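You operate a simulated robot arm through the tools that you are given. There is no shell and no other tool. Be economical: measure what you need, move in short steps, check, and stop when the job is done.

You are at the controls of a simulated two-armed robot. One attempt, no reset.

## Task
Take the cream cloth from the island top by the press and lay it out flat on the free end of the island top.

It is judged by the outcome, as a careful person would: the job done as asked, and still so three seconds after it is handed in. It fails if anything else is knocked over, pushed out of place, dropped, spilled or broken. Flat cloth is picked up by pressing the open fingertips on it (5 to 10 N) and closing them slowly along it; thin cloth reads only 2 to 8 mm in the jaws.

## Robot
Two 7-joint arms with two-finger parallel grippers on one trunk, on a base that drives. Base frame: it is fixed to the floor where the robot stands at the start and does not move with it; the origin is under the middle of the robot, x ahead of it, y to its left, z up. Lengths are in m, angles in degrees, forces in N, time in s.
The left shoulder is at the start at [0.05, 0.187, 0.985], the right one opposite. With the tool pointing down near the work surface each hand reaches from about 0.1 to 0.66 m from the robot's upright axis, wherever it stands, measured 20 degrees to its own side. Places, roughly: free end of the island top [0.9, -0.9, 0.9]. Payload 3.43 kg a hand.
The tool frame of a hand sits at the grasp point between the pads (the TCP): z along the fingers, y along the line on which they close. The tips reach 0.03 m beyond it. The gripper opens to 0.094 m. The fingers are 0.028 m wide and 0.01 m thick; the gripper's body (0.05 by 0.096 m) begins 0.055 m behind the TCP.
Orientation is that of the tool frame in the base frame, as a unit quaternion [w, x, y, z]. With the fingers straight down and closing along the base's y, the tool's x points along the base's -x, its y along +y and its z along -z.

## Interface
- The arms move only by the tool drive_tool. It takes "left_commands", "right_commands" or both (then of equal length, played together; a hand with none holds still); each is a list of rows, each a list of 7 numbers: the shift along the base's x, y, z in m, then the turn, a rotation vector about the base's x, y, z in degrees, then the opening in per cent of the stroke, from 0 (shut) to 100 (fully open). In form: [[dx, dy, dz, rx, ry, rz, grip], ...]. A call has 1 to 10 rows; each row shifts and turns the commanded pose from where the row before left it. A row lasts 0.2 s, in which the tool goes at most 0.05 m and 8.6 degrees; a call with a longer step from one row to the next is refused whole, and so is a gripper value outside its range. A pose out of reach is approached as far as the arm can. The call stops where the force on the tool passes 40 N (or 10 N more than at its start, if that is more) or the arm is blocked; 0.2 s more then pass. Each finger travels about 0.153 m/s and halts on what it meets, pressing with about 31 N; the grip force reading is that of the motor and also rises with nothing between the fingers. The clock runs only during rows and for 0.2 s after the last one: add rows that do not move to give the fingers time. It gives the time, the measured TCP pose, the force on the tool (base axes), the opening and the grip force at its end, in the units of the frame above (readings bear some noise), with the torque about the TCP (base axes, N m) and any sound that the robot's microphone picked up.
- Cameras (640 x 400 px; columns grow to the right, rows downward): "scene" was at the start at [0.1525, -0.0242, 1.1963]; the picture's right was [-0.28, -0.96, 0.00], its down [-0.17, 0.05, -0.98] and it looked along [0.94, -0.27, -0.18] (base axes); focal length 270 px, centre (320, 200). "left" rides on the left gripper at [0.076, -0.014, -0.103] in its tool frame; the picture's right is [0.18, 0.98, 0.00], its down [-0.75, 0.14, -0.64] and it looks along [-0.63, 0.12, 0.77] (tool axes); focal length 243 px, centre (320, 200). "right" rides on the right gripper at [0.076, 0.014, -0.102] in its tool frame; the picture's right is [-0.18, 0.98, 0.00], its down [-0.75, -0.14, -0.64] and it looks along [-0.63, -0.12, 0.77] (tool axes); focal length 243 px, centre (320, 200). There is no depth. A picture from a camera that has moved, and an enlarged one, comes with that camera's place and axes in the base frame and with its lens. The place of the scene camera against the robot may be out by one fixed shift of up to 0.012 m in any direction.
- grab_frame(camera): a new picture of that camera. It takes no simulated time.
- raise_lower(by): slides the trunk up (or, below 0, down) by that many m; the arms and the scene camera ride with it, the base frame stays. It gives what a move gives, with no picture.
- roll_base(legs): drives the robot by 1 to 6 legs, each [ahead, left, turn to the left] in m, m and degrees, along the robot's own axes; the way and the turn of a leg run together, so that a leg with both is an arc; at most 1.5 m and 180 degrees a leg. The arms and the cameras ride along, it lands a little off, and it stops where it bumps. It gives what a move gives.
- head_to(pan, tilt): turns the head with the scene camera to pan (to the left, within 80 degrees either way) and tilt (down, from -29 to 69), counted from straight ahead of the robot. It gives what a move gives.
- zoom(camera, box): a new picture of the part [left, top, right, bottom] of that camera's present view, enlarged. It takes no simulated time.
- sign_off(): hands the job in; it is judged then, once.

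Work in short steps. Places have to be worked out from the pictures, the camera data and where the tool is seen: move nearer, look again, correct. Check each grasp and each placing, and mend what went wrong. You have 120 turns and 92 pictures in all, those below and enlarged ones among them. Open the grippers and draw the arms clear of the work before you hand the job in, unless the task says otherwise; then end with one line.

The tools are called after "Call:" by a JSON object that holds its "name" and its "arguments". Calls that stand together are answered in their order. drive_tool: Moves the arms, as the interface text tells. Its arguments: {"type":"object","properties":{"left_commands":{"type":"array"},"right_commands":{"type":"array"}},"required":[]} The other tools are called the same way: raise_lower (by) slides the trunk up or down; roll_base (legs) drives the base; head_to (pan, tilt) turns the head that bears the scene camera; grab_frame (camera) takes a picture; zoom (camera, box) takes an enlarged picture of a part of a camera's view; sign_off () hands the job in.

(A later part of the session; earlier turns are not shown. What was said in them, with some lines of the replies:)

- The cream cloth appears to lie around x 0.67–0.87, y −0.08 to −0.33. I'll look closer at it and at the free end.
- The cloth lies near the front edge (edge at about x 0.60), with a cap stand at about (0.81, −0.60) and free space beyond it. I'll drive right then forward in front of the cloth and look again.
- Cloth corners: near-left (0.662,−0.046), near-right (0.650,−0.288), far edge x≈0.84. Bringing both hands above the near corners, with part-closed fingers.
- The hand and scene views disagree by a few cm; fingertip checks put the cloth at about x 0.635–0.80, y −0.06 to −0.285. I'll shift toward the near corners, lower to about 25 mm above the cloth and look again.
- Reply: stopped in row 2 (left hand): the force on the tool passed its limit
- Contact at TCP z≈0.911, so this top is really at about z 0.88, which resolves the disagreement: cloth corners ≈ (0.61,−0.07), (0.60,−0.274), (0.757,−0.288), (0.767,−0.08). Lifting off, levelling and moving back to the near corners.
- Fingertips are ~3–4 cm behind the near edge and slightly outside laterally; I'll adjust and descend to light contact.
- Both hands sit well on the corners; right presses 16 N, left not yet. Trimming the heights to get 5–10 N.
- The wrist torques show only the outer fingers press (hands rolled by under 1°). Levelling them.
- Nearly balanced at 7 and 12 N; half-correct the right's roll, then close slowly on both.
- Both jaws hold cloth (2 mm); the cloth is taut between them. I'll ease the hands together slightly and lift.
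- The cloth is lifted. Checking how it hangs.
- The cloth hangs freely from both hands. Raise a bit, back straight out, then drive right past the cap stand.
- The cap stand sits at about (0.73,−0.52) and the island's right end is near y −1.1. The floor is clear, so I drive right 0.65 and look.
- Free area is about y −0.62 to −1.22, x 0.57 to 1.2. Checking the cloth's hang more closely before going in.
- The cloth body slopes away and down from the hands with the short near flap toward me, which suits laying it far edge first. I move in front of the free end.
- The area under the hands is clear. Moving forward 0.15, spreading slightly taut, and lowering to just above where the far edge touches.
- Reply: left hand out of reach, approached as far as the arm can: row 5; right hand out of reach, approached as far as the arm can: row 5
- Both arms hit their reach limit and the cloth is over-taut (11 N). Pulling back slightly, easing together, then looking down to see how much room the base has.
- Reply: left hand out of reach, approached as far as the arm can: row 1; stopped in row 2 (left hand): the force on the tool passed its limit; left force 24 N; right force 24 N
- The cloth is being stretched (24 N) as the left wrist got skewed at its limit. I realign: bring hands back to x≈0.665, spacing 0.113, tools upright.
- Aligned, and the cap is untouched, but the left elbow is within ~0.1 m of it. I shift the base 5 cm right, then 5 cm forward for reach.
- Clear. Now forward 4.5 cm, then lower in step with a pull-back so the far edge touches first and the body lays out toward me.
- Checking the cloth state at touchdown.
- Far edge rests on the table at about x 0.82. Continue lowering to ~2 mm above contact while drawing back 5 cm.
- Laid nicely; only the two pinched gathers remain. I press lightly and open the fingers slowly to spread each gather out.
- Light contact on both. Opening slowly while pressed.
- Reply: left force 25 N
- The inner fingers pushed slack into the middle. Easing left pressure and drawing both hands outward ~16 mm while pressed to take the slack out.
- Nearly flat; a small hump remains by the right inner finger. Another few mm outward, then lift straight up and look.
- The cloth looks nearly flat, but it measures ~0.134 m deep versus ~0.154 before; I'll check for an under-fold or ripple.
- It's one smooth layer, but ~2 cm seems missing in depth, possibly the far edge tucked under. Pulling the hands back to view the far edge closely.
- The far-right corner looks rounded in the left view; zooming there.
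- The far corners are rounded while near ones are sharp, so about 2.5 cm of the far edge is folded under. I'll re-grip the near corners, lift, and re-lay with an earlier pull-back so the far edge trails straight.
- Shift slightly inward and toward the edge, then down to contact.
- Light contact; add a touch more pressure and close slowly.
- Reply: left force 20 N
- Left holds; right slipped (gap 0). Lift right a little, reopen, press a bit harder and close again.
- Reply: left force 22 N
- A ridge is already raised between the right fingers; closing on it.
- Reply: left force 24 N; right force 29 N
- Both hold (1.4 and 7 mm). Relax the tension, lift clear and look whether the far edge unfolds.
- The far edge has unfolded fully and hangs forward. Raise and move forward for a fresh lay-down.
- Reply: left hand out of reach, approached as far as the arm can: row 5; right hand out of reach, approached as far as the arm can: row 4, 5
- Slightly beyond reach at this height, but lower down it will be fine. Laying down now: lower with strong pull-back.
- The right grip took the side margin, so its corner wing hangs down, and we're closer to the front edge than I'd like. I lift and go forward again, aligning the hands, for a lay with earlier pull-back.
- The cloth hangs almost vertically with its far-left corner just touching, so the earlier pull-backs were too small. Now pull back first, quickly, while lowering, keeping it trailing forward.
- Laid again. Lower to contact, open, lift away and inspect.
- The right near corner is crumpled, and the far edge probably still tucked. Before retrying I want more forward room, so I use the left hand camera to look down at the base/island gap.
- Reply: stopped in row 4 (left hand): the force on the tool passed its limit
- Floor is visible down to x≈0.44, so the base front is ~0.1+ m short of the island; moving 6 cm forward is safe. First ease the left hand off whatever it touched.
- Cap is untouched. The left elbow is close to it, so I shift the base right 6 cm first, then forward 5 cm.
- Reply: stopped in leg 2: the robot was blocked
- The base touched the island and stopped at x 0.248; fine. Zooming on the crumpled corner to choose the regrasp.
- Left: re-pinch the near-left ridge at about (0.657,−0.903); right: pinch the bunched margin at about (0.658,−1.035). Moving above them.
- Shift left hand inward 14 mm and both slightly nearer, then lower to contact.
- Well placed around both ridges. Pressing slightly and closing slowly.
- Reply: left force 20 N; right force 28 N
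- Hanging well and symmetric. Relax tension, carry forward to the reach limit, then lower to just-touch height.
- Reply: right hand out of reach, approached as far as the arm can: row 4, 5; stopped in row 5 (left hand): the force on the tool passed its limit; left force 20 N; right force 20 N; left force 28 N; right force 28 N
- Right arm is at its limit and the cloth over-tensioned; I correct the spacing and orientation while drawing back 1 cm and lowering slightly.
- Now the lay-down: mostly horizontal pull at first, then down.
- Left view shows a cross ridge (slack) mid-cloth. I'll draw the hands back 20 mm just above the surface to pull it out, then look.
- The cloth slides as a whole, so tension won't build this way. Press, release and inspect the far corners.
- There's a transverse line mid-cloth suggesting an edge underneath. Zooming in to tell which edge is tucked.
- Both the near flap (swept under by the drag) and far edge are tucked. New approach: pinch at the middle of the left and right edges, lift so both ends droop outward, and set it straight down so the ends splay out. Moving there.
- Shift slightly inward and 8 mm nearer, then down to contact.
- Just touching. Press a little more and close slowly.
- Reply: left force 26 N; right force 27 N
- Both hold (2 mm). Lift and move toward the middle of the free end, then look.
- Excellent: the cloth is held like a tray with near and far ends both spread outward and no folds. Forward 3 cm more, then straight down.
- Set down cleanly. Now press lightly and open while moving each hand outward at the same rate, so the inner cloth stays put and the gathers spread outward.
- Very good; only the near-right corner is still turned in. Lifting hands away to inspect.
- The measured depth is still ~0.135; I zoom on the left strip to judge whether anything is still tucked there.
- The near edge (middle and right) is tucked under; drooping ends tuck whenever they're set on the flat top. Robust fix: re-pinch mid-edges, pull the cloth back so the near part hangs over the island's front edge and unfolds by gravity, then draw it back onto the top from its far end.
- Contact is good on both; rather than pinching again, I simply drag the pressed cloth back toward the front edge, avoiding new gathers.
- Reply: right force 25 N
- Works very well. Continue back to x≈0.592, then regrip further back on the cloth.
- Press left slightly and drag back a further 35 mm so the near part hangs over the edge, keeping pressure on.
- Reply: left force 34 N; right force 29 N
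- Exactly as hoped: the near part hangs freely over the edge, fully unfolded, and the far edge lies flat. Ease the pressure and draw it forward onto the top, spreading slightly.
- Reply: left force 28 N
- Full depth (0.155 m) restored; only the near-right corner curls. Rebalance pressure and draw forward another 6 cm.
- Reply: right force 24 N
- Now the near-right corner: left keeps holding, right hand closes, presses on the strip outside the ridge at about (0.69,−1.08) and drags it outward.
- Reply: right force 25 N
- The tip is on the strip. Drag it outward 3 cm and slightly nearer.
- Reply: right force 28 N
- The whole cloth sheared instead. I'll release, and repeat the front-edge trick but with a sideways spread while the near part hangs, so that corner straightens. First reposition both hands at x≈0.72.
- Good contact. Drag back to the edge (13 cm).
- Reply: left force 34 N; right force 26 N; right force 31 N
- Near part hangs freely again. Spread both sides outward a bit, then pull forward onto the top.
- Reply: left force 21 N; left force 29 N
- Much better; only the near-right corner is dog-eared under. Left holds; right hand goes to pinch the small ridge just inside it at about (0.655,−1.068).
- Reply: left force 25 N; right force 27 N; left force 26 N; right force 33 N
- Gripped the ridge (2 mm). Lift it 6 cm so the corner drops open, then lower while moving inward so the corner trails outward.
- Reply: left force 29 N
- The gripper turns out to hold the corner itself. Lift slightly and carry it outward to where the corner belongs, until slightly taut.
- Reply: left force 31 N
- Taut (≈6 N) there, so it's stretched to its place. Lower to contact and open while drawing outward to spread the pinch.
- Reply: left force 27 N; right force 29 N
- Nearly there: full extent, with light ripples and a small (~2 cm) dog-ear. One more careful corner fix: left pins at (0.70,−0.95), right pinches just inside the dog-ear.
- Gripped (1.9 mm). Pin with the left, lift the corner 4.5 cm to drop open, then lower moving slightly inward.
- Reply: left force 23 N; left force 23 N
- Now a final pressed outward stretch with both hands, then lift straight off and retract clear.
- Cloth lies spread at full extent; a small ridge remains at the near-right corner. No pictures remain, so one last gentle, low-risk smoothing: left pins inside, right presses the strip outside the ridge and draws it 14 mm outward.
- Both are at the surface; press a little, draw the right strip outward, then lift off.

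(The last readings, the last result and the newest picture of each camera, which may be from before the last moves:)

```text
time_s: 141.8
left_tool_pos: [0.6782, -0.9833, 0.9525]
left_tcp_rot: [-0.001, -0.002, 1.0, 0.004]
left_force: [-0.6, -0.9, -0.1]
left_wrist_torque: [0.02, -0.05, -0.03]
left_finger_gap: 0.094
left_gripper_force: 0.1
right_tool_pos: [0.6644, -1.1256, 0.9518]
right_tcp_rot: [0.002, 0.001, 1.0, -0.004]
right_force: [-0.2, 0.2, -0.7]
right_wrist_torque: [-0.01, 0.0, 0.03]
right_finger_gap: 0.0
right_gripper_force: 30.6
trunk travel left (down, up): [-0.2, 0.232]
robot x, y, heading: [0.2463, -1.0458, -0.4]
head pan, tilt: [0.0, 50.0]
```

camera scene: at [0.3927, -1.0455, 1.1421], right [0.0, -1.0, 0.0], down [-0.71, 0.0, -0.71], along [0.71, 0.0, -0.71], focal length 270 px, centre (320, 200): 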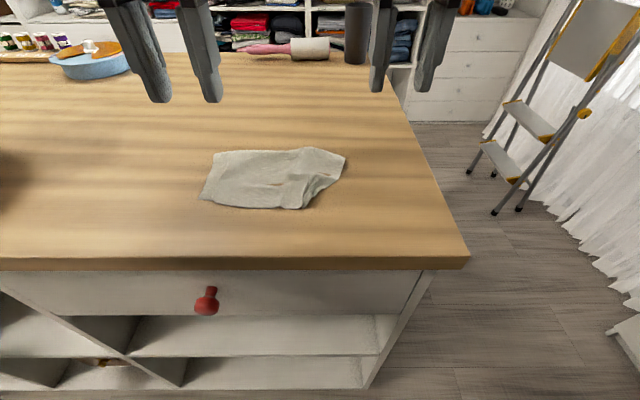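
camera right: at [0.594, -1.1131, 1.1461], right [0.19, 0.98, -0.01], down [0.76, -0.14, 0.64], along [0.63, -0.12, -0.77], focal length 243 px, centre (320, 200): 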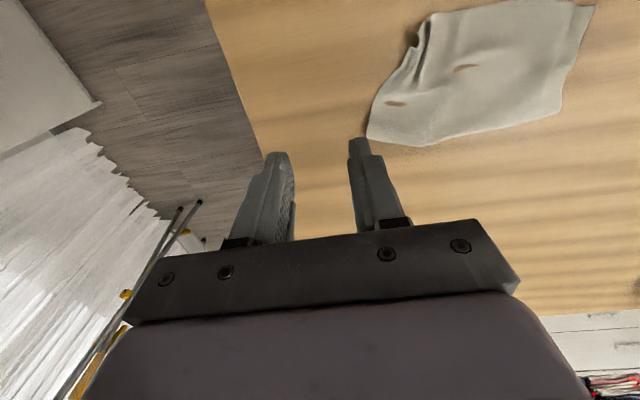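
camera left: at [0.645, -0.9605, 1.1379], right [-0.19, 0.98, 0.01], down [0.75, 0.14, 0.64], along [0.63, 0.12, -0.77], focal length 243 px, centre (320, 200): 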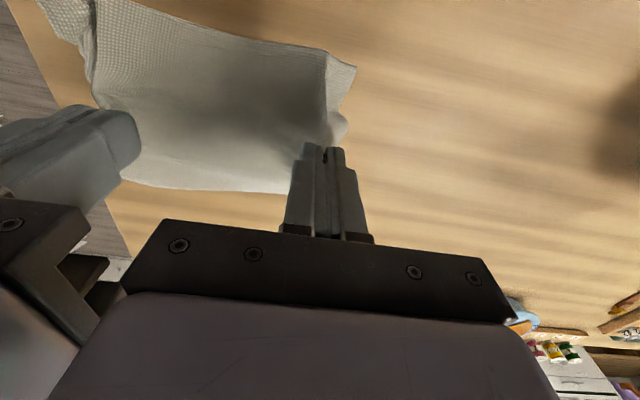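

Raise both hands clear, open the grippers and back the robot straight away from the island.

Call:
{"name": "drive_tool", "arguments": {"left_commands": [[0, 0, 0.04, 0, 0, 0, 100], [0, 0, 0.04, 0, 0, 0, 100], [0, 0, 0.03, 0, 0, 0, 100], [0, 0, 0, 0, 0, 0, 100]], "right_commands": [[0, 0, 0.04, 0, 0, 0, 30], [0, 0, 0.04, 0, 0, 0, 70], [0, 0, 0.03, 0, 0, 0, 100], [0, 0, 0, 0, 0, 0, 100]]}}

Call:
{"name": "roll_base", "arguments": {"legs": [[-0.3, 0, 0]]}}

Call:
{"name": "grab_frame", "arguments": {"camera": "scene"}}

```text
time_s: 142.8
left_tool_pos: [0.6772, -0.9831, 1.0616]
left_tcp_rot: [-0.001, -0.001, 1.0, 0.002]
left_force: [0.4, 0.3, 0.8]
left_wrist_torque: [-0.02, -0.02, -0.02]
left_finger_gap: 0.0942
left_gripper_force: 0.0
right_tool_pos: [0.6647, -1.1266, 1.0656]
right_tcp_rot: [0.002, 0.0, 1.0, -0.004]
right_force: [-0.9, -0.2, 0.0]
right_wrist_torque: [-0.01, -0.03, 0.02]
right_finger_gap: 0.0941
right_gripper_force: 0.1
trunk travel left (down, up): [-0.2, 0.232]
robot x, y, heading: [0.2496, -1.0435, -0.5]
head pan, tilt: [0.0, 50.0]
```

```text
time_s: 144.8
left_tool_pos: [0.3822, -0.9825, 1.0603]
left_tcp_rot: [0.0, -0.002, 1.0, 0.003]
left_force: [0.2, 0.4, 0.8]
left_wrist_torque: [0.03, -0.01, -0.04]
left_finger_gap: 0.0942
left_gripper_force: 0.1
right_tool_pos: [0.3697, -1.1256, 1.0658]
right_tcp_rot: [0.002, 0.001, 1.0, -0.003]
right_force: [-0.9, -0.7, -0.6]
right_wrist_torque: [0.03, 0.01, -0.02]
right_finger_gap: 0.0939
right_gripper_force: 0.0
trunk travel left (down, up): [-0.2, 0.232]
robot x, y, heading: [-0.045, -1.0414, -0.3]
head pan, tilt: [0.0, 50.0]
```

```text
refused: no pictures are left
```

The cloth is laid out on the free end, the grippers are open and both arms are clear. I have no pictures left to check again, so I'm handing in.

Call:
{"name": "sign_off", "arguments": {}}

```text
The job is handed in.
```

The cream cloth is laid out on the free end of the island, close to the front edge. It is not perfectly flat: the last picture showed light ripples and a small fold at the near-right corner. I smoothed that corner once more but had no pictures left to check it. The robot base bumped the island once while driving forward. The cap stand looked untouched when I last had it in view, and I saw nothing else moved or knocked over.
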